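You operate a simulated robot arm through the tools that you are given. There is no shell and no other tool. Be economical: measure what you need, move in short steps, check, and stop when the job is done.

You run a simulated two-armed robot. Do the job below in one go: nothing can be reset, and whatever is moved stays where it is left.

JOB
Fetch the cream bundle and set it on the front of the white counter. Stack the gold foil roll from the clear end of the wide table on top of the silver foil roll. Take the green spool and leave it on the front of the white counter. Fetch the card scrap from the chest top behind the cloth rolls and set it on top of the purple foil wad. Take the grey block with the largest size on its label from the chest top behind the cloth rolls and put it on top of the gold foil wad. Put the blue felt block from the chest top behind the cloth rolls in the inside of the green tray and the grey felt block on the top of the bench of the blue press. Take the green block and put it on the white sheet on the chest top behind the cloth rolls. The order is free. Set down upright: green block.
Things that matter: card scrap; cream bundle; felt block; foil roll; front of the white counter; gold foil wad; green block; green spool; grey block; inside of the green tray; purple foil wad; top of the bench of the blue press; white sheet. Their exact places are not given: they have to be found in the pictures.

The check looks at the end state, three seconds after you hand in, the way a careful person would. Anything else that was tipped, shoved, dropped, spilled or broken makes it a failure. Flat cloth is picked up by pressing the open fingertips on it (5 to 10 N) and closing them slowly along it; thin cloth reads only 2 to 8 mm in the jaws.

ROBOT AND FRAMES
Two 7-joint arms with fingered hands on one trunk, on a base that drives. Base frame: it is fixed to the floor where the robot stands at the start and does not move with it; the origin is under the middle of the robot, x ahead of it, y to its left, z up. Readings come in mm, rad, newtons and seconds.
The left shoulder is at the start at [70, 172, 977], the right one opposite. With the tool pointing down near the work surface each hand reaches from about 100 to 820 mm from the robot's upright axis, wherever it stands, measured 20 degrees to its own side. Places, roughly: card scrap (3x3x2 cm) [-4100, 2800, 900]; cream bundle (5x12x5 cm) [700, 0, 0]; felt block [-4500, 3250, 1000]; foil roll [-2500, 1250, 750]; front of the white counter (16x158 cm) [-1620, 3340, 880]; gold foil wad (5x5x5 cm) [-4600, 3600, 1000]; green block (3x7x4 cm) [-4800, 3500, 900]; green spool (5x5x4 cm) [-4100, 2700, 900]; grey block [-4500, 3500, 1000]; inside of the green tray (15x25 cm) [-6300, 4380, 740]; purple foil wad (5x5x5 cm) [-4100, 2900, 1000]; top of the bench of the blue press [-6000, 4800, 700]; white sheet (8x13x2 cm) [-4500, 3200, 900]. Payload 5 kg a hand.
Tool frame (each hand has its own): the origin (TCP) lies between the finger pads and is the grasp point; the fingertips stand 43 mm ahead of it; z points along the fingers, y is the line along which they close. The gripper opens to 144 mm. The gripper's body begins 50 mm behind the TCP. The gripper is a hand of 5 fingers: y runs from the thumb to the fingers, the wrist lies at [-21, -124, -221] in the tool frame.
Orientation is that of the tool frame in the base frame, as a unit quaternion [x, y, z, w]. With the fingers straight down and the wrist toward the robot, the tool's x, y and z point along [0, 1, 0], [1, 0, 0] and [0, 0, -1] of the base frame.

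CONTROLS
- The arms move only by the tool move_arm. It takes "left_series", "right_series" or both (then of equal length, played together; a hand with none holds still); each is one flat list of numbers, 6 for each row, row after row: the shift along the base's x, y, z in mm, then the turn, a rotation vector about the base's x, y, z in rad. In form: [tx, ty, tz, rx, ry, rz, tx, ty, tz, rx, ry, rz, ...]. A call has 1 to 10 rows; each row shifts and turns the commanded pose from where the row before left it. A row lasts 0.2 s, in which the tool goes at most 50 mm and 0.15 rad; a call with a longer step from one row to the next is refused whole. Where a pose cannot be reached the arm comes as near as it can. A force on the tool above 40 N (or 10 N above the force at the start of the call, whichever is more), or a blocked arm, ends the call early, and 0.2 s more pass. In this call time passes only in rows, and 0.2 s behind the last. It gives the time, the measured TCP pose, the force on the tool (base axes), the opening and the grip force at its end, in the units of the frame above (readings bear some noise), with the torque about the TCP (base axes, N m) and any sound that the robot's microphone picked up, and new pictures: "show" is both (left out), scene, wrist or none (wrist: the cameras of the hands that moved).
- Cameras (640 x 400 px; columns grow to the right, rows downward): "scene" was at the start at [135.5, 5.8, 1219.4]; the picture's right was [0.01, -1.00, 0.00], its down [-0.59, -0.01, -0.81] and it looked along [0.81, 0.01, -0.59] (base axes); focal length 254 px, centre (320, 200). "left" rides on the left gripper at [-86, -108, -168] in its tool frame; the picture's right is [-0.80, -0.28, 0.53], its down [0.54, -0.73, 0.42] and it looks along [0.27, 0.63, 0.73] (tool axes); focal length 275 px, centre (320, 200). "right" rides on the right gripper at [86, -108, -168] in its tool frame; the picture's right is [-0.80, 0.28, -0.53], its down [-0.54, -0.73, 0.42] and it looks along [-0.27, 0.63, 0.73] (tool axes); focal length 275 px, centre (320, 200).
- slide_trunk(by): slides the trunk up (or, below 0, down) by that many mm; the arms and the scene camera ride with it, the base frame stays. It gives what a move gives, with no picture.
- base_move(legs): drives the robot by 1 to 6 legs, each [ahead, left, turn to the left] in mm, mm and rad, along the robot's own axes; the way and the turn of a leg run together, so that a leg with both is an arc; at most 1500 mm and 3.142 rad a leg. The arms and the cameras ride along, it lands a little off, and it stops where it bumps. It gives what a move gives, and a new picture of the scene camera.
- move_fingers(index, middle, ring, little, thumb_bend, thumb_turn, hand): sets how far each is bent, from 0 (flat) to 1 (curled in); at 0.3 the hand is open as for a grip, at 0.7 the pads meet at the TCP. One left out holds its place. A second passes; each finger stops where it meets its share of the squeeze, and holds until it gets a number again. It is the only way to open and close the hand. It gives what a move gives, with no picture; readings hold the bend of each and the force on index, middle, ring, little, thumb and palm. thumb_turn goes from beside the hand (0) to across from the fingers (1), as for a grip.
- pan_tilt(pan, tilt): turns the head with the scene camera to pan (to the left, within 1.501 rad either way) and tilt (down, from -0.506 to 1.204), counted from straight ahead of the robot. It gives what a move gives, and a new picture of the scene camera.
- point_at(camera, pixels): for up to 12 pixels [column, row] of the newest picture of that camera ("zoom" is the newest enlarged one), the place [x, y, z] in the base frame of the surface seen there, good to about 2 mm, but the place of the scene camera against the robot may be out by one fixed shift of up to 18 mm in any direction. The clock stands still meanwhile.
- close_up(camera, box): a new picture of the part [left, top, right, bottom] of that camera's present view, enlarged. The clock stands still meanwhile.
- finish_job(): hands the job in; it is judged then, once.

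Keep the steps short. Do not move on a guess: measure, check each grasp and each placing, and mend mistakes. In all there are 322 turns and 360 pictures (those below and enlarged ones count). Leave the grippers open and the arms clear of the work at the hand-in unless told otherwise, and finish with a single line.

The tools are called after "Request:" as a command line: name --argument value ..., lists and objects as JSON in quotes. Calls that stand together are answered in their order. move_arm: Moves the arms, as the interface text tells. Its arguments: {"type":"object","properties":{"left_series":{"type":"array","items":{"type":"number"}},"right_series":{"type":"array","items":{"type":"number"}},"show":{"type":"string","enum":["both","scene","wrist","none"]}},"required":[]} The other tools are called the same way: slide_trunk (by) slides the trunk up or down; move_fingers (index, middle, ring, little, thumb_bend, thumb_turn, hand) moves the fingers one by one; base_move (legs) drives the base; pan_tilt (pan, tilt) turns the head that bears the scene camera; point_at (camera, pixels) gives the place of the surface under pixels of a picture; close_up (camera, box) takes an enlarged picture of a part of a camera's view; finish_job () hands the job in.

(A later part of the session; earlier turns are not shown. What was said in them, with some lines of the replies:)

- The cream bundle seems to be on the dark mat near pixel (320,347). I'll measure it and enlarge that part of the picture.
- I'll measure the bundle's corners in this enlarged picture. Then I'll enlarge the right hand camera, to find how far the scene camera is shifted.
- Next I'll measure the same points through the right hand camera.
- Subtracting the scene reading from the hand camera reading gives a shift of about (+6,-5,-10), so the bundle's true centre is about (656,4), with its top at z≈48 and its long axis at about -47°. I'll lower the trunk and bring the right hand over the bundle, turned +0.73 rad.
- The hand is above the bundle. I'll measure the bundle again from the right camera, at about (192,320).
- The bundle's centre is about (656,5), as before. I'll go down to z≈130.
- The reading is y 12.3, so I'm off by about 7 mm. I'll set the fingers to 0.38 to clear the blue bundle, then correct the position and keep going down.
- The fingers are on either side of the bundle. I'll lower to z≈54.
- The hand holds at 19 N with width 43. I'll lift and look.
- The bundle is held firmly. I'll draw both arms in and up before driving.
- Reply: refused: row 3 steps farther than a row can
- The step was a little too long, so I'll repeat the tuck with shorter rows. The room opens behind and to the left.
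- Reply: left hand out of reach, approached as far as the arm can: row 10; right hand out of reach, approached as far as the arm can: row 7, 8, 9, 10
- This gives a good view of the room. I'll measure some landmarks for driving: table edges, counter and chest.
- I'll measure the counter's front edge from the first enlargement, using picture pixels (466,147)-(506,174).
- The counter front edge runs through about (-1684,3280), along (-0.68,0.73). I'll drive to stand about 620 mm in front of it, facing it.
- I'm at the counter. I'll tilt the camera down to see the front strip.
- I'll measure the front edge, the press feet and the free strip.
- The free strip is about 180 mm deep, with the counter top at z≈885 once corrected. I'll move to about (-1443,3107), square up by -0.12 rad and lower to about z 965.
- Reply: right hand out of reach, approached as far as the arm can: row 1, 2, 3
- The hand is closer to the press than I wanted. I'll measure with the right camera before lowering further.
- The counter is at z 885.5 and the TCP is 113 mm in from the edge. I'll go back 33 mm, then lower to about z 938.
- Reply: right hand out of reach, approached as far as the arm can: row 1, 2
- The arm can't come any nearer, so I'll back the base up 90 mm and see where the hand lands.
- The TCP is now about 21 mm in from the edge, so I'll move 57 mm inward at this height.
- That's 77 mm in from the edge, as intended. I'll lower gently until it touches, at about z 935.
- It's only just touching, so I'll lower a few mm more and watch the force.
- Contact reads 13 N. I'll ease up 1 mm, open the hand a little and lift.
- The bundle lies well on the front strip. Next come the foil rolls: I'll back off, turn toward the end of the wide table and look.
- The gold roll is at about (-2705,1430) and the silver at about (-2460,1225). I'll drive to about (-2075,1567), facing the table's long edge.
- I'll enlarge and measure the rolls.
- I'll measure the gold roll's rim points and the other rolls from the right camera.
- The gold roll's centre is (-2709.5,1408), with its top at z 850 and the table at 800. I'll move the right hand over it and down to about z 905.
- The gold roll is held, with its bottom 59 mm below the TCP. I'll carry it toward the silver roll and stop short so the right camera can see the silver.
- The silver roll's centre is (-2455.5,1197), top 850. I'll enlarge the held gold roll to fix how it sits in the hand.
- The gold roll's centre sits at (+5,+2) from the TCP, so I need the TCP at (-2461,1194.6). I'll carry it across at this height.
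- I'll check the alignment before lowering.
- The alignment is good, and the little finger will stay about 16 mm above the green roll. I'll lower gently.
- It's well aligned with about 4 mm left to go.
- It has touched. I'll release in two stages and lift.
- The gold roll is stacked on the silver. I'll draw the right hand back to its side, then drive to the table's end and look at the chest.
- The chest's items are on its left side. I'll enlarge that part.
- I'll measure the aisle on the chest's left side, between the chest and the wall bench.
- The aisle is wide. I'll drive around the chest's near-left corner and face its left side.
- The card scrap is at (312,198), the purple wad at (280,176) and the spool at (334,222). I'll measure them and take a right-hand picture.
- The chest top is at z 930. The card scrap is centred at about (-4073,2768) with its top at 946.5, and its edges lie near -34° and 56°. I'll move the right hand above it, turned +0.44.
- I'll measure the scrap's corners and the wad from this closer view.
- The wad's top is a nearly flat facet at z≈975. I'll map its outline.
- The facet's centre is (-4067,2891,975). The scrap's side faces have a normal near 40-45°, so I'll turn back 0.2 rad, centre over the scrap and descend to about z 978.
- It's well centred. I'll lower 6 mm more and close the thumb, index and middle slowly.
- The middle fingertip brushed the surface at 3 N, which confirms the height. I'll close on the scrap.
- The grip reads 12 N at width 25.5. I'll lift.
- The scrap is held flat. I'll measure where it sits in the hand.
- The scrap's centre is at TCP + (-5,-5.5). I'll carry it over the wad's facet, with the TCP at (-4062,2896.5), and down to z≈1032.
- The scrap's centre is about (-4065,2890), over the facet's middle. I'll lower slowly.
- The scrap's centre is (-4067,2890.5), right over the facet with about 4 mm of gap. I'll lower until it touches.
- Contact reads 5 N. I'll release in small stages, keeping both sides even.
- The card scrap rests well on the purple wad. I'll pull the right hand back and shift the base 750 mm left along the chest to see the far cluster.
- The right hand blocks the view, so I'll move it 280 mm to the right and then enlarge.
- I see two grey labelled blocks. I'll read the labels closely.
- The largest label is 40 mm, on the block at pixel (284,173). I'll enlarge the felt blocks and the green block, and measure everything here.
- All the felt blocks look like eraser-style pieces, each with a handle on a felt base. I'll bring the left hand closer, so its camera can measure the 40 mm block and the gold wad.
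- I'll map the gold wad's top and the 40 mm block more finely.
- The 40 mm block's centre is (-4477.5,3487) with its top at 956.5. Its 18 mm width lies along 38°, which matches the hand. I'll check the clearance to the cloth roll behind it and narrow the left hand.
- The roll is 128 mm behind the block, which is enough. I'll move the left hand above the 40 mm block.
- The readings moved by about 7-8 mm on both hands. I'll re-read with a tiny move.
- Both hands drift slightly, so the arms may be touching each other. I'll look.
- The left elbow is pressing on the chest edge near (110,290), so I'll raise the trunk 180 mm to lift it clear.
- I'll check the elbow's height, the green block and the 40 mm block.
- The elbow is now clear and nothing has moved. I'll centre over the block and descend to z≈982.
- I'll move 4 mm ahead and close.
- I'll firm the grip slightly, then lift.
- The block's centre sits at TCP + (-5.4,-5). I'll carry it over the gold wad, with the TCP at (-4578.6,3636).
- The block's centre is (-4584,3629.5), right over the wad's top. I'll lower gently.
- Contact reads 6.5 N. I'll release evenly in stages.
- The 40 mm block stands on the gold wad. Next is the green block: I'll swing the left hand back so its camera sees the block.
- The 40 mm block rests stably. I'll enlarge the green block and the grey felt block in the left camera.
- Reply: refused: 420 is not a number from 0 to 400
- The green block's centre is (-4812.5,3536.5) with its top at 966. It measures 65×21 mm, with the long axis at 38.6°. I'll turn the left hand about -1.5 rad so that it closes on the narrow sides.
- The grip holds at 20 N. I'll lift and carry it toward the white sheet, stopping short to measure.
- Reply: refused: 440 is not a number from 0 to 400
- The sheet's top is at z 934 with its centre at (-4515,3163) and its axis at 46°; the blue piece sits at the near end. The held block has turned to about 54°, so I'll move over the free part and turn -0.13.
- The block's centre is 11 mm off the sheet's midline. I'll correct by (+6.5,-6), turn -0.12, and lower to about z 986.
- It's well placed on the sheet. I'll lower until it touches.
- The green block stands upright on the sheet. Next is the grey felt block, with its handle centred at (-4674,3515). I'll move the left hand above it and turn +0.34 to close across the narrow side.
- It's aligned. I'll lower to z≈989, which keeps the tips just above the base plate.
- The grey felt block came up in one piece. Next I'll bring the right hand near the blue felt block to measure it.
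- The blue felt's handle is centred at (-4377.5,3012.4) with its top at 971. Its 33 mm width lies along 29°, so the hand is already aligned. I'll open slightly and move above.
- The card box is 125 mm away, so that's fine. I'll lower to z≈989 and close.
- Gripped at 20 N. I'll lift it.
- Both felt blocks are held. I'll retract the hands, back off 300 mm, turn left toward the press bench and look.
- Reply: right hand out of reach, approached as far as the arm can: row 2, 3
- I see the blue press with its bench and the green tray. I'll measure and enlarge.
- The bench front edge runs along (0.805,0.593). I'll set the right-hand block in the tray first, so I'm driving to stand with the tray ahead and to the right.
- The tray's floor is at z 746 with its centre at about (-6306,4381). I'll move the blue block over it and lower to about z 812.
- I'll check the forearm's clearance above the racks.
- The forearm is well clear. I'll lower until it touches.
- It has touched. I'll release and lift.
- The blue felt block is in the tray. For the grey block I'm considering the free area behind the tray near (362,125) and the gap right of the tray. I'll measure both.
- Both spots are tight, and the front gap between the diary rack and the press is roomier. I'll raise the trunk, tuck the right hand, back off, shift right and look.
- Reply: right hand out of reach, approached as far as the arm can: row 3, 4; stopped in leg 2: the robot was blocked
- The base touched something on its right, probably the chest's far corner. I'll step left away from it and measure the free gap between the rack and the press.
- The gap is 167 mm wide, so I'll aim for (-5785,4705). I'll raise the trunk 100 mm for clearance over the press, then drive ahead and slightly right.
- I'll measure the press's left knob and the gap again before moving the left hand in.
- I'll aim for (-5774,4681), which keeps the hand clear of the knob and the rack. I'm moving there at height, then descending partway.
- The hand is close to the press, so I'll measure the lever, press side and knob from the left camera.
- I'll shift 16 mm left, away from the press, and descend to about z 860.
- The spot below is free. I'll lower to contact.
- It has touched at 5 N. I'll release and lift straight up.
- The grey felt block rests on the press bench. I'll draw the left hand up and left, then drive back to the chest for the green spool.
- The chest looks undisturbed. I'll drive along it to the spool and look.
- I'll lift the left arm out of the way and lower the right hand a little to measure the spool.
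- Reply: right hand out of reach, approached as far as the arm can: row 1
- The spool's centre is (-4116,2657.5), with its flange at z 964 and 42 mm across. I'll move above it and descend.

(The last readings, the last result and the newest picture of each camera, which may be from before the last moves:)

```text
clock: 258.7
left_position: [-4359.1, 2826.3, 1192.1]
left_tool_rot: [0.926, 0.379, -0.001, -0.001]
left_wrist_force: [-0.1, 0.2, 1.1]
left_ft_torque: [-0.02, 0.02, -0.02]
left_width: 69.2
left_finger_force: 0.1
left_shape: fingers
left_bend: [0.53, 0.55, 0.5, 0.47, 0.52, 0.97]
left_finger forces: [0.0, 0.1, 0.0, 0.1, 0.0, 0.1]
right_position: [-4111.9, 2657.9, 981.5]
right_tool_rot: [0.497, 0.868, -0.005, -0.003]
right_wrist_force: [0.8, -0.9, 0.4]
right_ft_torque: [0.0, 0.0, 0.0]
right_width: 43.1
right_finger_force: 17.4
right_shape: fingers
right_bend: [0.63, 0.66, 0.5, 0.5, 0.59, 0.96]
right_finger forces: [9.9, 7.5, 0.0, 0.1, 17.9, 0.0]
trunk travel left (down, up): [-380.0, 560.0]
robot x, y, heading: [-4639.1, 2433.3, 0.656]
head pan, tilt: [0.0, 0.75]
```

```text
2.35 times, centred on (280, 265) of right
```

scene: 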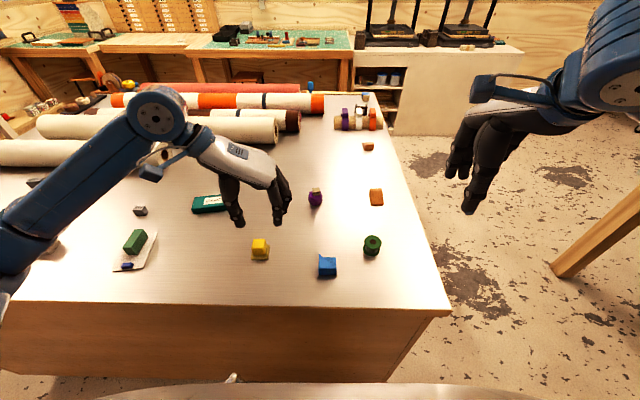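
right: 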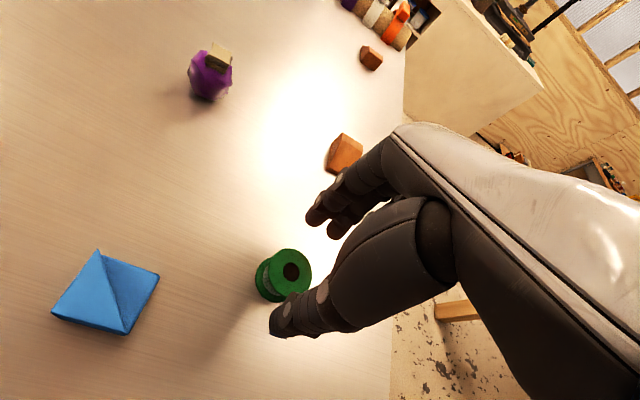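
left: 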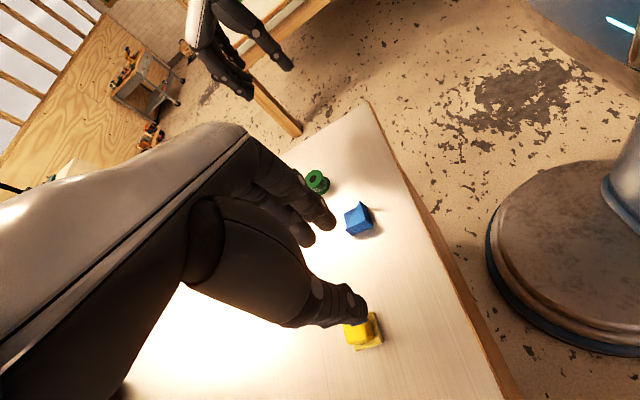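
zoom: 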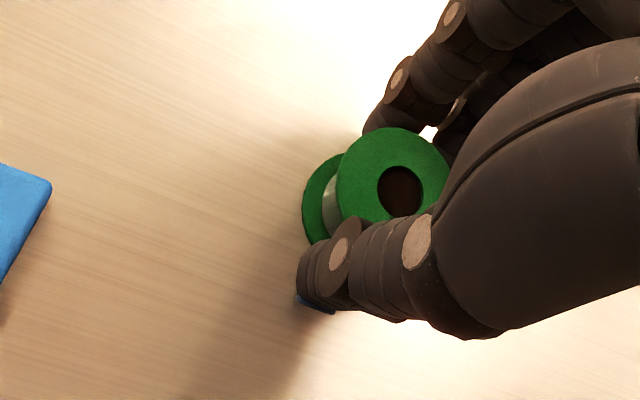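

The spool is gripped. I'll lift and check both stacks on the chest.

Request:
move_arm --right_series '[0, 0, 8, 0, 0, 0, 0, 0, 25, 0, 0, 0, 0, 0, 40, 0, 0, 0, 0, 0, 45, 0, 0, 0, 0, 0, 45, 0, 0, 0, 0, 0, 45, 0, 0, 0]' --show "both"

Request:
pan_tilt --pan 0.45 --tilt 0.6

```text
clock: 260.1
left_position: [-4358.2, 2825.6, 1191.9]
left_tool_rot: [0.926, 0.378, 0.0, 0.0]
left_wrist_force: [0.5, -1.3, -1.0]
left_ft_torque: [0.06, -0.04, 0.0]
left_width: 69.2
left_finger_force: 0.1
left_shape: fingers
left_bend: [0.53, 0.55, 0.5, 0.47, 0.52, 0.97]
left_finger forces: [0.0, 0.0, 0.0, 0.0, 0.0, 0.0]
right_position: [-4114.8, 2657.3, 1187.5]
right_tool_rot: [0.497, 0.868, -0.005, -0.002]
right_wrist_force: [-0.4, 0.2, -0.7]
right_ft_torque: [-0.02, -0.06, 0.01]
right_width: 43.1
right_finger_force: 17.4
right_shape: fingers
right_bend: [0.63, 0.66, 0.5, 0.5, 0.59, 0.96]
right_finger forces: [9.9, 7.7, 0.0, 0.0, 17.8, 0.1]
trunk travel left (down, up): [-380.0, 560.0]
robot x, y, heading: [-4639.3, 2431.8, 0.656]
head pan, tilt: [0.0, 0.75]
```

scene: 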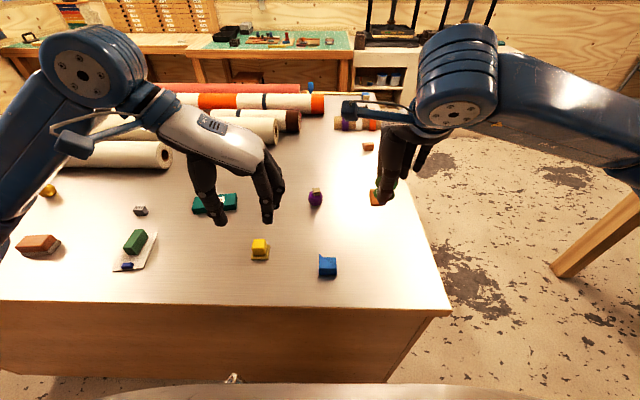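
right: 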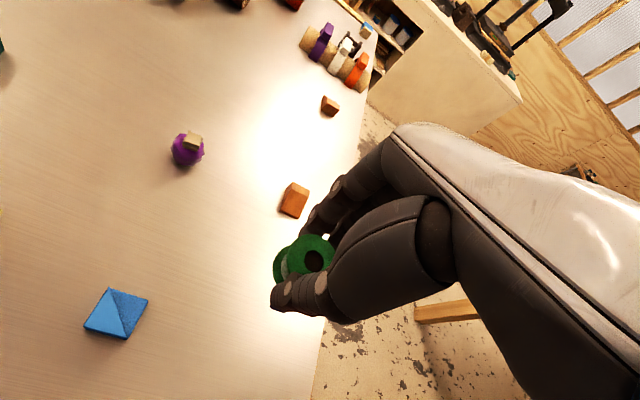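

```text
clock: 261.0
left_position: [-4358.0, 2826.5, 1191.8]
left_tool_rot: [0.926, 0.378, 0.0, -0.001]
left_wrist_force: [-0.1, -0.2, 0.1]
left_ft_torque: [0.01, -0.01, -0.04]
left_width: 69.4
left_finger_force: 0.0
left_shape: fingers
left_bend: [0.53, 0.55, 0.5, 0.47, 0.52, 0.97]
left_finger forces: [0.0, 0.0, 0.1, 0.0, 0.1, 0.1]
right_position: [-4114.5, 2657.5, 1186.5]
right_tool_rot: [0.497, 0.868, -0.004, -0.002]
right_wrist_force: [-0.4, 0.9, -0.5]
right_ft_torque: [-0.01, -0.03, 0.01]
right_width: 43.1
right_finger_force: 17.4
right_shape: fingers
right_bend: [0.63, 0.66, 0.5, 0.5, 0.59, 0.96]
right_finger forces: [9.8, 7.7, 0.0, 0.0, 17.8, 0.0]
trunk travel left (down, up): [-380.0, 560.0]
robot x, y, heading: [-4639.4, 2433.8, 0.657]
head pan, tilt: [0.45, 0.6]
```

scene: 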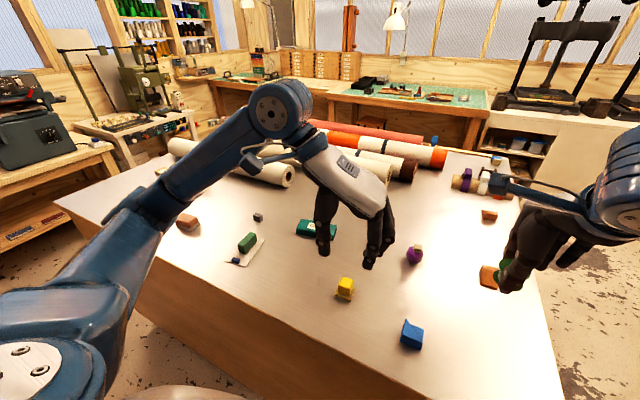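

I'll back off 300 mm and check the gold wad with its block, which the arm was hiding.

Request:
base_move --legs '[[-350, 0, 0]]'

Request:
close_up --camera "scene" --box '[60, 160, 460, 360]'

```text
clock: 263.3
left_position: [-4630.9, 2614.4, 1190.6]
left_tool_rot: [0.926, 0.377, 0.0, -0.001]
left_wrist_force: [0.2, 0.7, 0.1]
left_ft_torque: [0.0, 0.02, 0.0]
left_width: 69.4
left_finger_force: 0.1
left_shape: fingers
left_bend: [0.53, 0.55, 0.5, 0.47, 0.52, 0.97]
left_finger forces: [0.0, 0.0, 0.1, 0.1, 0.1, 0.0]
right_position: [-4387.5, 2447.0, 1186.1]
right_tool_rot: [0.498, 0.867, -0.005, -0.002]
right_wrist_force: [0.3, -0.4, -0.4]
right_ft_torque: [0.01, -0.01, -0.02]
right_width: 42.8
right_finger_force: 17.1
right_shape: fingers
right_bend: [0.63, 0.66, 0.5, 0.5, 0.59, 0.96]
right_finger forces: [9.9, 7.8, 0.0, 0.0, 17.8, 0.0]
trunk travel left (down, up): [-380.0, 560.0]
robot x, y, heading: [-4910.3, 2223.4, 0.658]
head pan, tilt: [0.45, 0.6]
```

scene: 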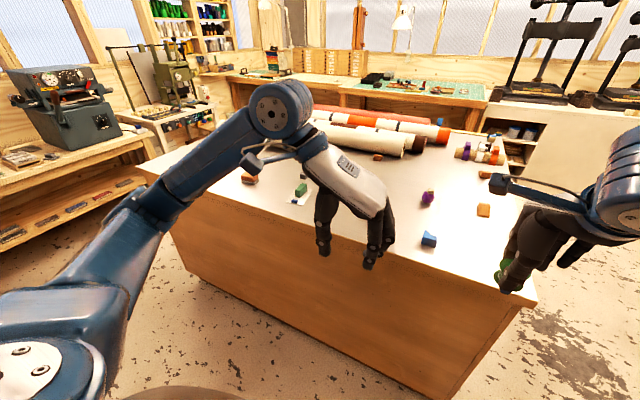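

```text
1.60 times, centred on (260, 260) of scene
```

zoom: 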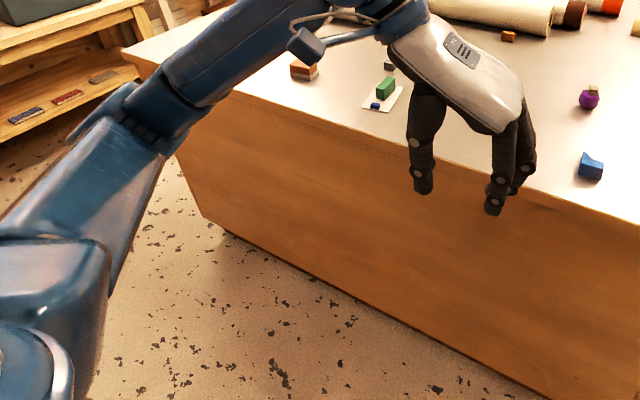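

I'm clear of the chest, so I'll lower and unwind the left hand to uncover the view.

Request:
move_arm --left_series '[0, 0, -30, 0, 0, 0.14, 0, 0, -30, 0, 0, 0.14, 0, 0, -30, 0, 0, 0.14, 0, 0, -30, 0, 0, 0.14, 0, 0, -30, 0, 0, 0.14, 0, 0, -30, 0, 0, 0.14, 0, 0, -30, 0, 0, 0.14, 0, 0, -30, 0, 0, 0.14, 0, 0, -30, 0, 0, 0.14, 0, 0, -30, 0, 0, 0.14]' --show "scene"

Request:
close_up --camera "scene" --box '[180, 130, 340, 230]'

```text
clock: 265.5
left_position: [-4594.1, 2640.6, 887.6]
left_tool_rot: [0.463, 0.886, -0.002, -0.001]
left_wrist_force: [0.1, -0.5, 0.5]
left_ft_torque: [-0.02, 0.0, -0.01]
left_width: 69.3
left_finger_force: 0.0
left_shape: fingers
left_bend: [0.53, 0.55, 0.5, 0.47, 0.52, 0.97]
left_finger forces: [0.0, 0.0, 0.0, 0.0, 0.0, 0.0]
left hand out of reach, approached as far as the arm can: row 4, 5, 6, 7
right_position: [-4386.4, 2445.0, 1186.5]
right_tool_rot: [0.498, 0.867, -0.004, -0.003]
right_wrist_force: [-0.2, -0.8, 0.1]
right_ft_torque: [0.02, 0.0, -0.02]
right_width: 43.0
right_finger_force: 17.3
right_shape: fingers
right_bend: [0.63, 0.66, 0.5, 0.5, 0.59, 0.96]
right_finger forces: [9.8, 7.7, 0.1, 0.0, 17.7, 0.1]
trunk travel left (down, up): [-380.0, 560.0]
robot x, y, heading: [-4913.4, 2225.4, 0.653]
head pan, tilt: [0.45, 0.6]
```

scene: 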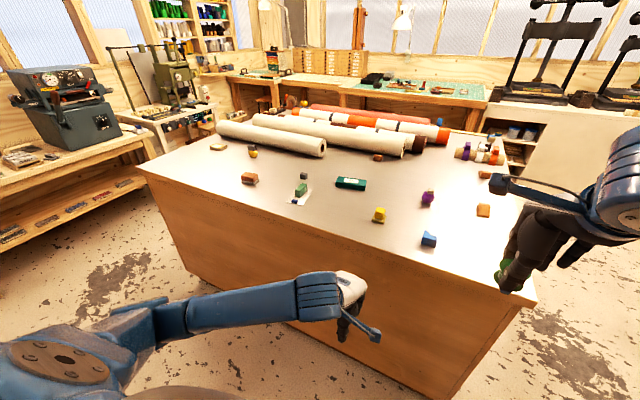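

```text
4.00 times, centred on (260, 180) of scene
```

zoom: 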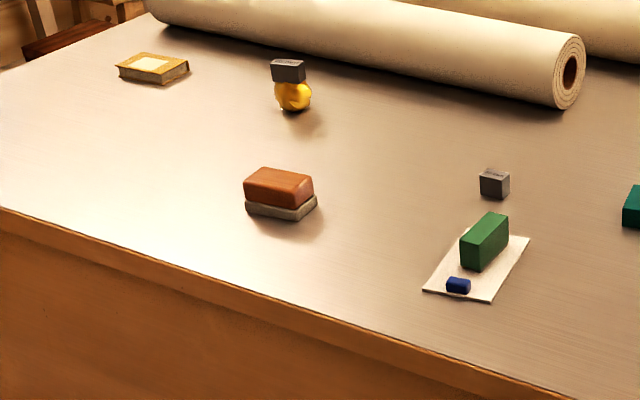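

All the stacks on the chest are intact. I'll raise the left hand and drive back around the chest to the counter with the spool, stopping a little short.

Request:
move_arm --left_series '[0, 0, 35, 0, 0, 0, 0, 0, 35, 0, 0, 0, 0, 0, 35, 0, 0, 0, 0, 0, 35, 0, 0, 0, 0, 0, 35, 0, 0, 0, 0, 0, 35, 0, 0, 0, 0, 0, 35, 0, 0, 0, 0, 0, 35, 0, 0, 0]' --show "none"

Request:
base_move --legs '[[305, -770, 0], [803, -144, 0], [803, -144, 0], [565, 34, 0], [0, 0, -0.03]]'

Request:
pan_tilt --pan 0 --tilt 0.8

```text
clock: 267.3
left_position: [-4570.1, 2648.2, 1164.6]
left_tool_rot: [0.465, 0.885, -0.001, -0.002]
left_wrist_force: [0.7, -1.1, 0.5]
left_ft_torque: [0.02, -0.02, -0.01]
left_width: 69.0
left_finger_force: 0.1
left_shape: fingers
left_bend: [0.53, 0.55, 0.5, 0.47, 0.52, 0.97]
left_finger forces: [0.1, 0.0, 0.0, 0.0, 0.0, 0.1]
left hand out of reach, approached as far as the arm can: row 2, 3, 4
right_position: [-4386.0, 2444.2, 1185.9]
right_tool_rot: [0.498, 0.867, -0.005, -0.003]
right_wrist_force: [-0.5, -0.5, 0.1]
right_ft_torque: [0.03, -0.01, 0.01]
right_width: 42.9
right_finger_force: 17.6
right_shape: fingers
right_bend: [0.63, 0.66, 0.5, 0.5, 0.59, 0.96]
right_finger forces: [9.8, 7.8, 0.0, 0.1, 17.7, 0.1]
trunk travel left (down, up): [-380.0, 560.0]
robot x, y, heading: [-4909.6, 2224.6, 0.658]
head pan, tilt: [0.45, 0.6]
```

```text
clock: 282.9
left_position: [-1912.8, 3269.8, 1163.7]
left_tool_rot: [0.495, 0.869, -0.001, 0.0]
left_wrist_force: [-0.1, 0.0, -0.5]
left_ft_torque: [0.0, -0.05, 0.01]
left_width: 69.3
left_finger_force: 0.1
left_shape: fingers
left_bend: [0.53, 0.55, 0.5, 0.47, 0.52, 0.97]
left_finger forces: [0.0, 0.0, 0.1, 0.0, 0.0, 0.0]
right_position: [-1744.4, 3054.3, 1186.8]
right_tool_rot: [0.527, 0.85, -0.005, -0.001]
right_wrist_force: [-0.3, -0.6, -0.4]
right_ft_torque: [-0.01, -0.02, -0.03]
right_width: 42.7
right_finger_force: 17.4
right_shape: fingers
right_bend: [0.63, 0.66, 0.5, 0.5, 0.59, 0.96]
right_finger forces: [9.8, 7.8, 0.2, 0.1, 17.8, 0.0]
trunk travel left (down, up): [-380.0, 560.0]
robot x, y, heading: [-2277.6, 2861.6, 0.591]
head pan, tilt: [0.45, 0.6]
```

scene: 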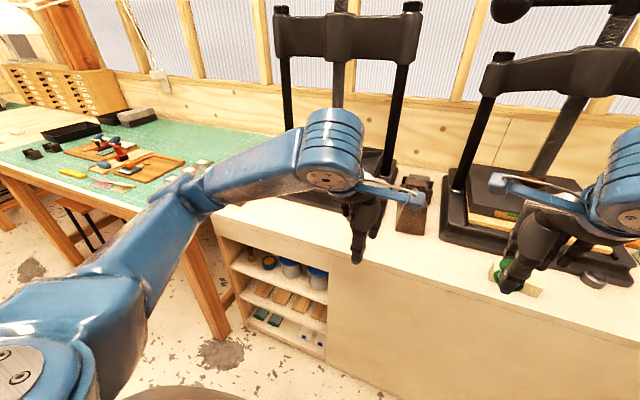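

```text
clock: 283.8
left_position: [-1911.5, 3269.1, 1164.3]
left_tool_rot: [0.495, 0.869, -0.002, -0.001]
left_wrist_force: [-0.1, -0.1, 0.0]
left_ft_torque: [-0.01, 0.02, 0.03]
left_width: 69.6
left_finger_force: 0.0
left_shape: fingers
left_bend: [0.53, 0.55, 0.5, 0.47, 0.52, 0.97]
left_finger forces: [0.1, 0.0, 0.0, 0.0, 0.0, 0.0]
right_position: [-1743.6, 3055.5, 1185.8]
right_tool_rot: [0.528, 0.849, -0.005, -0.002]
right_wrist_force: [-0.8, -0.9, -0.4]
right_ft_torque: [0.0, -0.02, -0.01]
right_width: 43.0
right_finger_force: 17.4
right_shape: fingers
right_bend: [0.63, 0.66, 0.5, 0.5, 0.59, 0.96]
right_finger forces: [9.7, 7.9, 0.1, 0.1, 17.8, 0.0]
trunk travel left (down, up): [-380.0, 560.0]
robot x, y, heading: [-2284.2, 2866.7, 0.588]
head pan, tilt: [0.0, 0.799]
```

scene: 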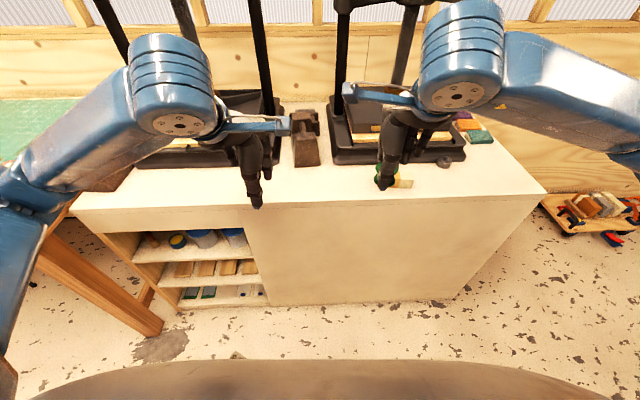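

I'll close in so the right hand arrives above the target at about (-1581,3277).

Request:
base_move --legs '[[255, 94, 0]]'

Request:
move_arm --right_series '[0, 0, -20, 0, 0, 0, 0, 0, -30, 0, 0, 0, 0, 0, -30, 0, 0, 0]' --show "both"

```text
clock: 285.7
left_position: [-1754.2, 3489.7, 1164.8]
left_tool_rot: [0.494, 0.87, 0.0, 0.0]
left_wrist_force: [0.7, 0.2, -0.3]
left_ft_torque: [0.01, -0.01, 0.0]
left_width: 69.2
left_finger_force: 0.2
left_shape: fingers
left_bend: [0.53, 0.55, 0.5, 0.47, 0.52, 0.97]
left_finger forces: [0.1, 0.0, 0.0, 0.0, 0.0, 0.1]
right_position: [-1584.4, 3274.3, 1186.4]
right_tool_rot: [0.526, 0.85, -0.005, -0.003]
right_wrist_force: [0.3, 0.8, -0.9]
right_ft_torque: [0.03, 0.0, -0.03]
right_width: 43.0
right_finger_force: 17.5
right_shape: fingers
right_bend: [0.63, 0.66, 0.5, 0.5, 0.59, 0.96]
right_finger forces: [9.8, 7.7, 0.0, 0.1, 17.8, 0.1]
trunk travel left (down, up): [-380.0, 560.0]
robot x, y, heading: [-2122.6, 3086.4, 0.589]
head pan, tilt: [0.0, 0.799]
```

scene: 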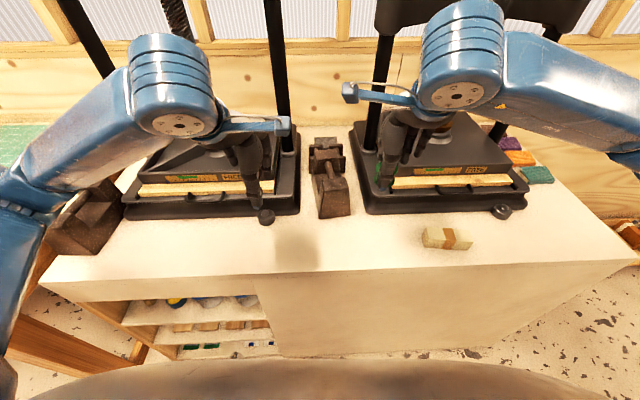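

```text
clock: 286.5
left_position: [-1752.6, 3490.0, 1163.1]
left_tool_rot: [0.494, 0.869, -0.002, -0.001]
left_wrist_force: [0.4, -0.2, 0.4]
left_ft_torque: [0.03, -0.04, 0.01]
left_width: 69.4
left_finger_force: 0.0
left_shape: fingers
left_bend: [0.53, 0.55, 0.5, 0.47, 0.52, 0.97]
left_finger forces: [0.0, 0.0, 0.1, 0.0, 0.0, 0.1]
right_position: [-1583.2, 3274.5, 1107.1]
right_tool_rot: [0.526, 0.85, -0.004, -0.002]
right_wrist_force: [-0.3, 0.3, -1.5]
right_ft_torque: [-0.01, -0.01, -0.03]
right_width: 43.1
right_finger_force: 17.3
right_shape: fingers
right_bend: [0.63, 0.66, 0.5, 0.5, 0.59, 0.96]
right_finger forces: [9.7, 7.8, 0.0, 0.0, 17.7, 0.0]
trunk travel left (down, up): [-380.0, 560.0]
robot x, y, heading: [-2118.1, 3086.0, 0.587]
head pan, tilt: [0.0, 0.799]
```

scene: 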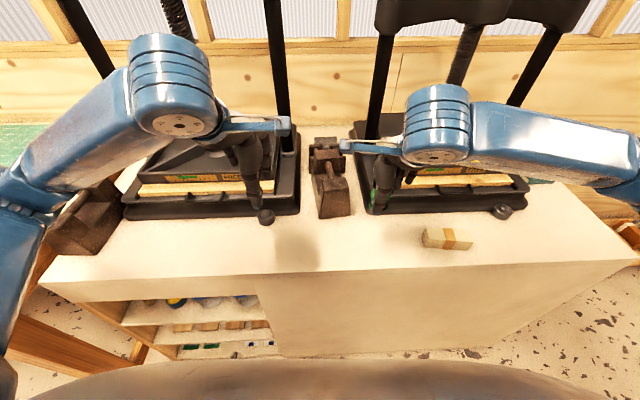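
right: 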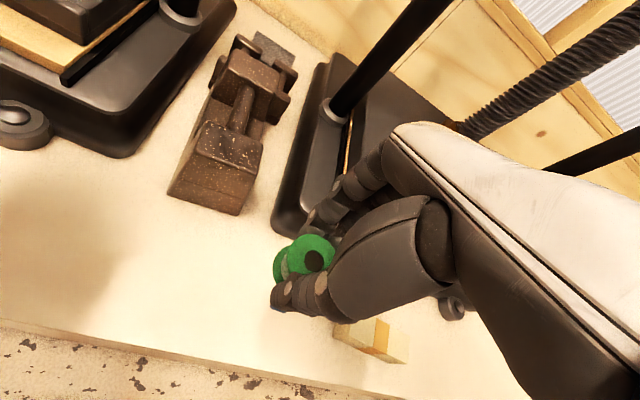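

Request:
point_at --camera "right" --pixels '[[275, 228], [200, 345], [280, 375], [190, 205], [240, 300], [100, 325]]'

Request:
move_arm --right_series '[0, 0, -35, 0, 0, 0, 0, 0, -35, 0, 0, 0, 0, 0, -30, 0, 0, 0, 0, 0, -20, 0, 0, 0]' --show "wrist"

```text
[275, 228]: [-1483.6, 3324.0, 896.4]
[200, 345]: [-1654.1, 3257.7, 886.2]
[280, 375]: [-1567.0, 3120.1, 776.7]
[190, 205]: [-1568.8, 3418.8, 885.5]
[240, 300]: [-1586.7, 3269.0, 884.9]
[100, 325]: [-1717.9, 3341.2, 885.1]
```

```text
clock: 287.5
left_position: [-1753.9, 3489.6, 1162.8]
left_tool_rot: [0.494, 0.869, -0.002, -0.001]
left_wrist_force: [-0.6, -0.5, -0.2]
left_ft_torque: [0.01, 0.04, -0.04]
left_width: 69.4
left_finger_force: 0.1
left_shape: fingers
left_bend: [0.53, 0.55, 0.5, 0.47, 0.52, 0.97]
left_finger forces: [0.0, 0.0, 0.2, 0.0, 0.0, 0.0]
right_position: [-1583.6, 3272.4, 987.3]
right_tool_rot: [0.526, 0.85, -0.005, -0.003]
right_wrist_force: [-0.7, -0.4, -0.8]
right_ft_torque: [0.0, 0.04, 0.01]
right_width: 42.8
right_finger_force: 17.5
right_shape: fingers
right_bend: [0.63, 0.66, 0.5, 0.5, 0.59, 0.96]
right_finger forces: [9.7, 7.8, 0.1, 0.0, 17.6, 0.0]
trunk travel left (down, up): [-380.0, 560.0]
robot x, y, heading: [-2121.7, 3087.2, 0.586]
head pan, tilt: [0.0, 0.799]
```

right: 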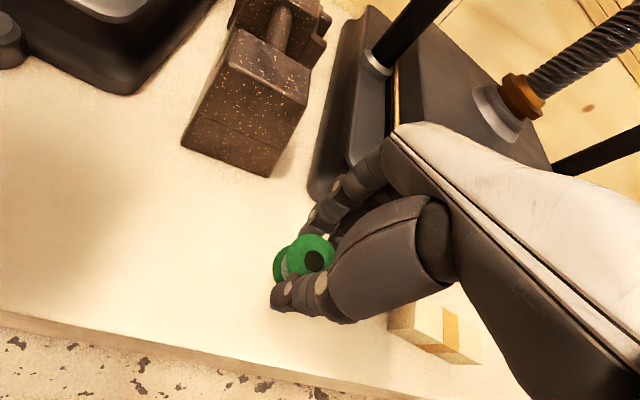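

The spot is clear. I'll lower to contact, expected at TCP z≈937.

Request:
move_arm --right_series '[0, 0, -25, 0, 0, 0, 0, 0, -15, 0, 0, 0, 0, 0, -6, 0, 0, 0, 0, 0, -2, 0, 0, 0]' --show "none"

Request:
move_arm --right_series '[0, 0, -2, 0, 0, 0]' --show "none"

```text
clock: 288.5
left_position: [-1753.0, 3489.4, 1164.5]
left_tool_rot: [0.494, 0.869, -0.002, -0.001]
left_wrist_force: [-0.8, -1.3, -0.5]
left_ft_torque: [0.02, 0.0, 0.01]
left_width: 69.2
left_finger_force: 0.1
left_shape: fingers
left_bend: [0.53, 0.55, 0.5, 0.47, 0.52, 0.97]
left_finger forces: [0.0, 0.0, 0.0, 0.0, 0.0, 0.2]
right_position: [-1583.5, 3274.8, 939.3]
right_tool_rot: [0.526, 0.851, -0.005, -0.003]
right_wrist_force: [0.3, 0.3, -0.4]
right_ft_torque: [0.02, 0.02, 0.03]
right_width: 42.6
right_finger_force: 17.5
right_shape: fingers
right_bend: [0.63, 0.66, 0.5, 0.5, 0.59, 0.96]
right_finger forces: [9.7, 7.7, 0.0, 0.0, 17.7, 0.0]
trunk travel left (down, up): [-380.0, 560.0]
robot x, y, heading: [-2119.5, 3086.1, 0.593]
head pan, tilt: [0.0, 0.799]
```

```text
clock: 288.9
left_position: [-1754.0, 3489.4, 1164.7]
left_tool_rot: [0.493, 0.87, -0.001, 0.0]
left_wrist_force: [0.8, -0.3, 0.0]
left_ft_torque: [-0.01, 0.02, 0.03]
left_width: 69.3
left_finger_force: 0.0
left_shape: fingers
left_bend: [0.53, 0.55, 0.5, 0.47, 0.52, 0.97]
left_finger forces: [0.1, 0.0, 0.0, 0.0, 0.1, 0.0]
right_position: [-1584.2, 3275.0, 936.8]
right_tool_rot: [0.526, 0.85, -0.004, -0.003]
right_wrist_force: [0.1, -0.8, -0.1]
right_ft_torque: [0.0, 0.01, -0.02]
right_width: 42.8
right_finger_force: 17.4
right_shape: fingers
right_bend: [0.63, 0.66, 0.5, 0.5, 0.59, 0.96]
right_finger forces: [9.7, 7.9, 0.0, 0.0, 17.7, 0.0]
trunk travel left (down, up): [-380.0, 560.0]
robot x, y, heading: [-2118.7, 3090.2, 0.591]
head pan, tilt: [0.0, 0.799]
```

Request:
move_arm --right_series '[0, 0, -1.5, 0, 0, 0]' --show "none"

Request:
move_arm --right_series '[0, 0, -1.5, 0, 0, 0]' --show "none"

```text
clock: 289.3
left_position: [-1753.4, 3490.5, 1163.5]
left_tool_rot: [0.494, 0.87, -0.001, 0.0]
left_wrist_force: [0.0, -0.5, 0.4]
left_ft_torque: [0.04, -0.01, 0.01]
left_width: 69.5
left_finger_force: 0.1
left_shape: fingers
left_bend: [0.53, 0.55, 0.5, 0.47, 0.52, 0.97]
left_finger forces: [0.0, 0.0, 0.1, 0.0, 0.0, 0.0]
right_position: [-1584.5, 3274.7, 935.6]
right_tool_rot: [0.526, 0.85, -0.004, -0.003]
right_wrist_force: [0.7, -0.5, 2.2]
right_ft_torque: [-0.01, 0.04, 0.04]
right_width: 42.8
right_finger_force: 18.0
right_shape: fingers
right_bend: [0.63, 0.66, 0.5, 0.5, 0.59, 0.96]
right_finger forces: [10.0, 8.0, 0.0, 0.0, 17.3, 0.0]
trunk travel left (down, up): [-380.0, 560.0]
robot x, y, heading: [-2120.6, 3087.0, 0.594]
head pan, tilt: [0.0, 0.799]
```

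```text
clock: 289.7
left_position: [-1754.7, 3488.2, 1164.0]
left_tool_rot: [0.494, 0.87, 0.0, -0.001]
left_wrist_force: [0.5, -0.2, -0.1]
left_ft_torque: [0.01, -0.01, 0.0]
left_width: 69.2
left_finger_force: 0.1
left_shape: fingers
left_bend: [0.53, 0.55, 0.5, 0.47, 0.52, 0.97]
left_finger forces: [0.0, 0.0, 0.1, 0.1, 0.0, 0.1]
right_position: [-1584.4, 3275.9, 935.1]
right_tool_rot: [0.526, 0.85, -0.004, -0.002]
right_wrist_force: [1.5, -1.2, 7.7]
right_ft_torque: [-0.05, 0.14, 0.02]
right_width: 42.6
right_finger_force: 18.0
right_shape: fingers
right_bend: [0.63, 0.66, 0.5, 0.5, 0.6, 0.96]
right_finger forces: [10.7, 8.6, 0.1, 0.1, 17.5, 0.1]
trunk travel left (down, up): [-380.0, 560.0]
robot x, y, heading: [-2122.9, 3087.3, 0.592]
head pan, tilt: [0.0, 0.799]
```

It has touched. I'll release in stages and lift.

Request:
move_fingers --hand "right" --index 0.6 --middle 0.62 --thumb_bend 0.55

Request:
move_fingers --hand "right" --index 0.5 --middle 0.5 --thumb_bend 0.46

Request:
move_arm --right_series '[0, 0, 10, 0, 0, 0, 0, 0, 30, 0, 0, 0, 0, 0, 45, 0, 0, 0, 0, 0, 45, 0, 0, 0, 0, 0, 45, 0, 0, 0, 0, 0, 45, 0, 0, 0]' --show "both"

```text
clock: 290.7
left_position: [-1754.7, 3488.7, 1162.9]
left_tool_rot: [0.493, 0.87, -0.001, 0.0]
left_wrist_force: [0.0, -0.2, 0.6]
left_ft_torque: [0.0, 0.0, 0.0]
left_width: 69.3
left_finger_force: 0.1
left_shape: fingers
left_bend: [0.53, 0.55, 0.5, 0.47, 0.52, 0.97]
left_finger forces: [0.0, 0.0, 0.0, 0.1, 0.0, 0.1]
right_position: [-1584.4, 3275.9, 935.5]
right_tool_rot: [0.526, 0.851, -0.004, -0.003]
right_wrist_force: [0.6, -0.3, -0.3]
right_ft_torque: [0.0, -0.01, 0.0]
right_width: 50.9
right_finger_force: 0.1
right_shape: fingers
right_bend: [0.6, 0.62, 0.5, 0.5, 0.55, 0.97]
right_finger forces: [0.1, 0.1, 0.0, 0.0, 0.0, 0.0]
trunk travel left (down, up): [-380.0, 560.0]
robot x, y, heading: [-2121.2, 3085.2, 0.587]
head pan, tilt: [0.0, 0.799]
```

```text
clock: 291.7
left_position: [-1754.3, 3489.2, 1164.4]
left_tool_rot: [0.494, 0.869, -0.001, -0.001]
left_wrist_force: [0.2, 0.0, -0.1]
left_ft_torque: [-0.02, 0.01, -0.01]
left_width: 69.5
left_finger_force: 0.1
left_shape: fingers
left_bend: [0.53, 0.55, 0.5, 0.47, 0.52, 0.97]
left_finger forces: [0.0, 0.0, 0.0, 0.0, 0.0, 0.1]
right_position: [-1585.2, 3275.8, 934.4]
right_tool_rot: [0.526, 0.85, -0.004, -0.002]
right_wrist_force: [-1.0, -1.0, 4.3]
right_ft_torque: [0.05, -0.2, 0.04]
right_width: 85.5
right_finger_force: 2.9
right_shape: fingers
right_bend: [0.5, 0.51, 0.5, 0.5, 0.46, 0.97]
right_finger forces: [0.0, 5.0, 0.1, 0.1, 0.0, 0.1]
trunk travel left (down, up): [-380.0, 560.0]
robot x, y, heading: [-2121.3, 3083.8, 0.596]
head pan, tilt: [0.0, 0.799]
```

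```text
clock: 293.1
left_position: [-1753.4, 3489.5, 1164.0]
left_tool_rot: [0.494, 0.869, 0.0, 0.0]
left_wrist_force: [0.1, -0.5, -0.1]
left_ft_torque: [0.0, -0.04, 0.0]
left_width: 69.3
left_finger_force: 0.0
left_shape: fingers
left_bend: [0.53, 0.55, 0.5, 0.47, 0.52, 0.97]
left_finger forces: [0.0, 0.0, 0.1, 0.1, 0.0, 0.0]
right_position: [-1585.2, 3270.9, 1154.8]
right_tool_rot: [0.526, 0.851, -0.004, -0.002]
right_wrist_force: [-0.5, 0.6, 0.0]
right_ft_torque: [-0.03, -0.05, 0.01]
right_width: 85.4
right_finger_force: 0.1
right_shape: fingers
right_bend: [0.5, 0.5, 0.5, 0.5, 0.46, 0.97]
right_finger forces: [0.1, 0.0, 0.1, 0.1, 0.0, 0.1]
trunk travel left (down, up): [-380.0, 560.0]
robot x, y, heading: [-2122.3, 3087.0, 0.585]
head pan, tilt: [0.0, 0.799]
```

scene: 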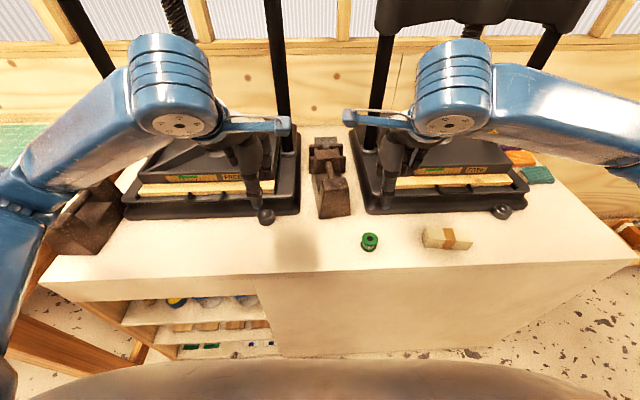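
right: 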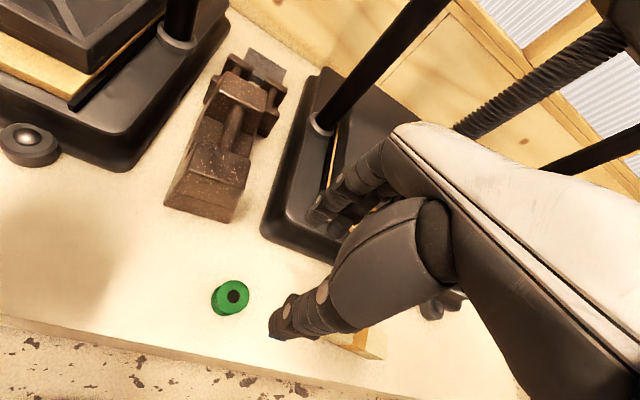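

The spool stands on the front strip beside the bundle. I'll back off, open both hands and take a last look at the foil stack.

Request:
base_move --legs '[[-350, 0, 0], [0, 0, -0.8]]'

Request:
move_fingers --hand "right" --index 0.3 --middle 0.3 --ring 0.3 --little 0.3 --thumb_bend 0.3

Request:
move_fingers --hand "left" --index 0.3 --middle 0.3 --ring 0.3 --little 0.3 --thumb_bend 0.3

Request:
pan_tilt --pan -1.4 --tilt 0.5

```text
clock: 297.6
left_position: [-1872.3, 2896.7, 1165.2]
left_tool_rot: [0.798, 0.603, -0.001, -0.002]
left_wrist_force: [-0.6, -0.1, 0.6]
left_ft_torque: [0.0, 0.01, -0.01]
left_width: 69.3
left_finger_force: 0.0
left_shape: fingers
left_bend: [0.53, 0.55, 0.5, 0.47, 0.52, 0.97]
left_finger forces: [0.0, 0.0, 0.1, 0.0, 0.0, 0.0]
right_position: [-1914.1, 2624.3, 1153.6]
right_tool_rot: [0.82, 0.573, -0.002, -0.004]
right_wrist_force: [-0.7, 1.2, 0.5]
right_ft_torque: [-0.01, 0.0, -0.02]
right_width: 85.5
right_finger_force: 0.1
right_shape: fingers
right_bend: [0.5, 0.5, 0.5, 0.5, 0.46, 0.97]
right_finger forces: [0.0, 0.1, 0.1, 0.1, 0.0, 0.0]
trunk travel left (down, up): [-380.0, 560.0]
robot x, y, heading: [-2416.0, 2882.6, -0.216]
head pan, tilt: [0.0, 0.799]
```

scene: 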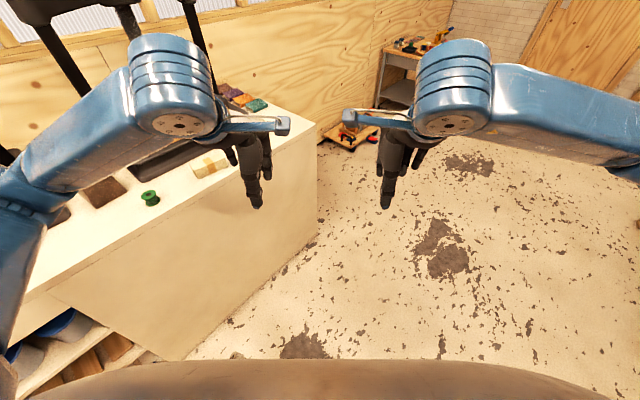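

```text
clock: 298.6
left_position: [-1872.1, 2897.7, 1163.0]
left_tool_rot: [0.798, 0.603, -0.001, -0.001]
left_wrist_force: [0.0, -0.5, 0.3]
left_ft_torque: [0.01, -0.03, 0.03]
left_width: 69.2
left_finger_force: 0.0
left_shape: fingers
left_bend: [0.53, 0.55, 0.5, 0.47, 0.52, 0.97]
left_finger forces: [0.0, 0.0, 0.1, 0.0, 0.0, 0.0]
right_position: [-1914.0, 2624.3, 1152.8]
right_tool_rot: [0.82, 0.572, -0.003, -0.005]
right_wrist_force: [-0.7, -0.3, 0.6]
right_ft_torque: [0.02, 0.0, -0.01]
right_width: 149.2
right_finger_force: 0.0
right_shape: fingers
right_bend: [0.3, 0.3, 0.3, 0.3, 0.3, 0.97]
right_finger forces: [0.0, 0.0, 0.1, 0.1, 0.0, 0.0]
trunk travel left (down, up): [-380.0, 560.0]
robot x, y, heading: [-2416.3, 2886.4, -0.221]
head pan, tilt: [0.0, 0.799]
```

```text
clock: 299.6
left_position: [-1871.9, 2897.0, 1164.6]
left_tool_rot: [0.798, 0.603, -0.001, -0.001]
left_wrist_force: [-0.4, 0.5, -0.6]
left_ft_torque: [0.01, 0.01, -0.01]
left_width: 149.1
left_finger_force: 0.1
left_shape: fingers
left_bend: [0.3, 0.3, 0.3, 0.3, 0.3, 0.97]
left_finger forces: [0.0, 0.0, 0.0, 0.1, 0.0, 0.0]
right_position: [-1915.1, 2624.2, 1154.0]
right_tool_rot: [0.819, 0.573, -0.003, -0.005]
right_wrist_force: [1.0, 0.7, -0.5]
right_ft_torque: [-0.03, 0.02, 0.02]
right_width: 149.2
right_finger_force: 0.0
right_shape: fingers
right_bend: [0.3, 0.3, 0.3, 0.3, 0.3, 0.97]
right_finger forces: [0.0, 0.1, 0.0, 0.1, 0.0, 0.0]
trunk travel left (down, up): [-380.0, 560.0]
robot x, y, heading: [-2420.2, 2891.0, -0.224]
head pan, tilt: [0.0, 0.799]
```

```text
clock: 301.1
left_position: [-1872.2, 2899.3, 1163.5]
left_tool_rot: [0.798, 0.603, -0.001, -0.001]
left_wrist_force: [1.0, -0.2, -0.3]
left_ft_torque: [0.03, 0.02, 0.02]
left_width: 149.1
left_finger_force: 0.1
left_shape: fingers
left_bend: [0.3, 0.3, 0.3, 0.3, 0.3, 0.97]
left_finger forces: [0.1, 0.0, 0.0, 0.0, 0.0, 0.1]
right_position: [-1914.9, 2624.9, 1154.8]
right_tool_rot: [0.82, 0.573, -0.002, -0.004]
right_wrist_force: [-0.7, -0.6, -0.8]
right_ft_torque: [0.04, 0.0, -0.02]
right_width: 148.9
right_finger_force: 0.0
right_shape: fingers
right_bend: [0.3, 0.3, 0.3, 0.3, 0.3, 0.97]
right_finger forces: [0.0, 0.0, 0.0, 0.1, 0.1, 0.0]
trunk travel left (down, up): [-380.0, 560.0]
robot x, y, heading: [-2418.7, 2891.6, -0.227]
head pan, tilt: [-1.4, 0.499]
```

scene: 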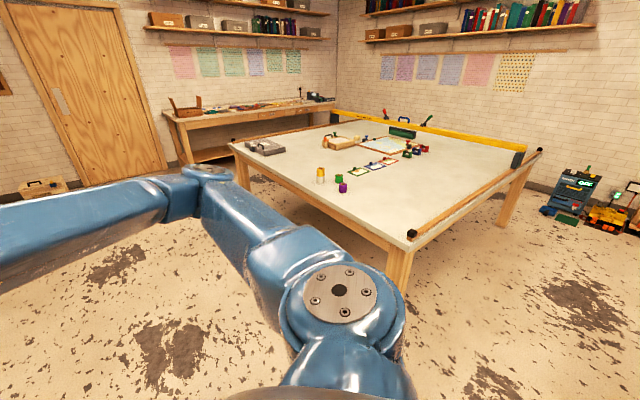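

The gold roll still stands on the silver one at (320,174), everything else is placed, both hands are open and the arms are clear. I'm handing in.

Request:
finish_job

```text
The job is handed in.
```

All eight items were set in their places and the job was handed in; the base bumped once on its right near the chest, and the chest and its stacks looked undisturbed afterwards.
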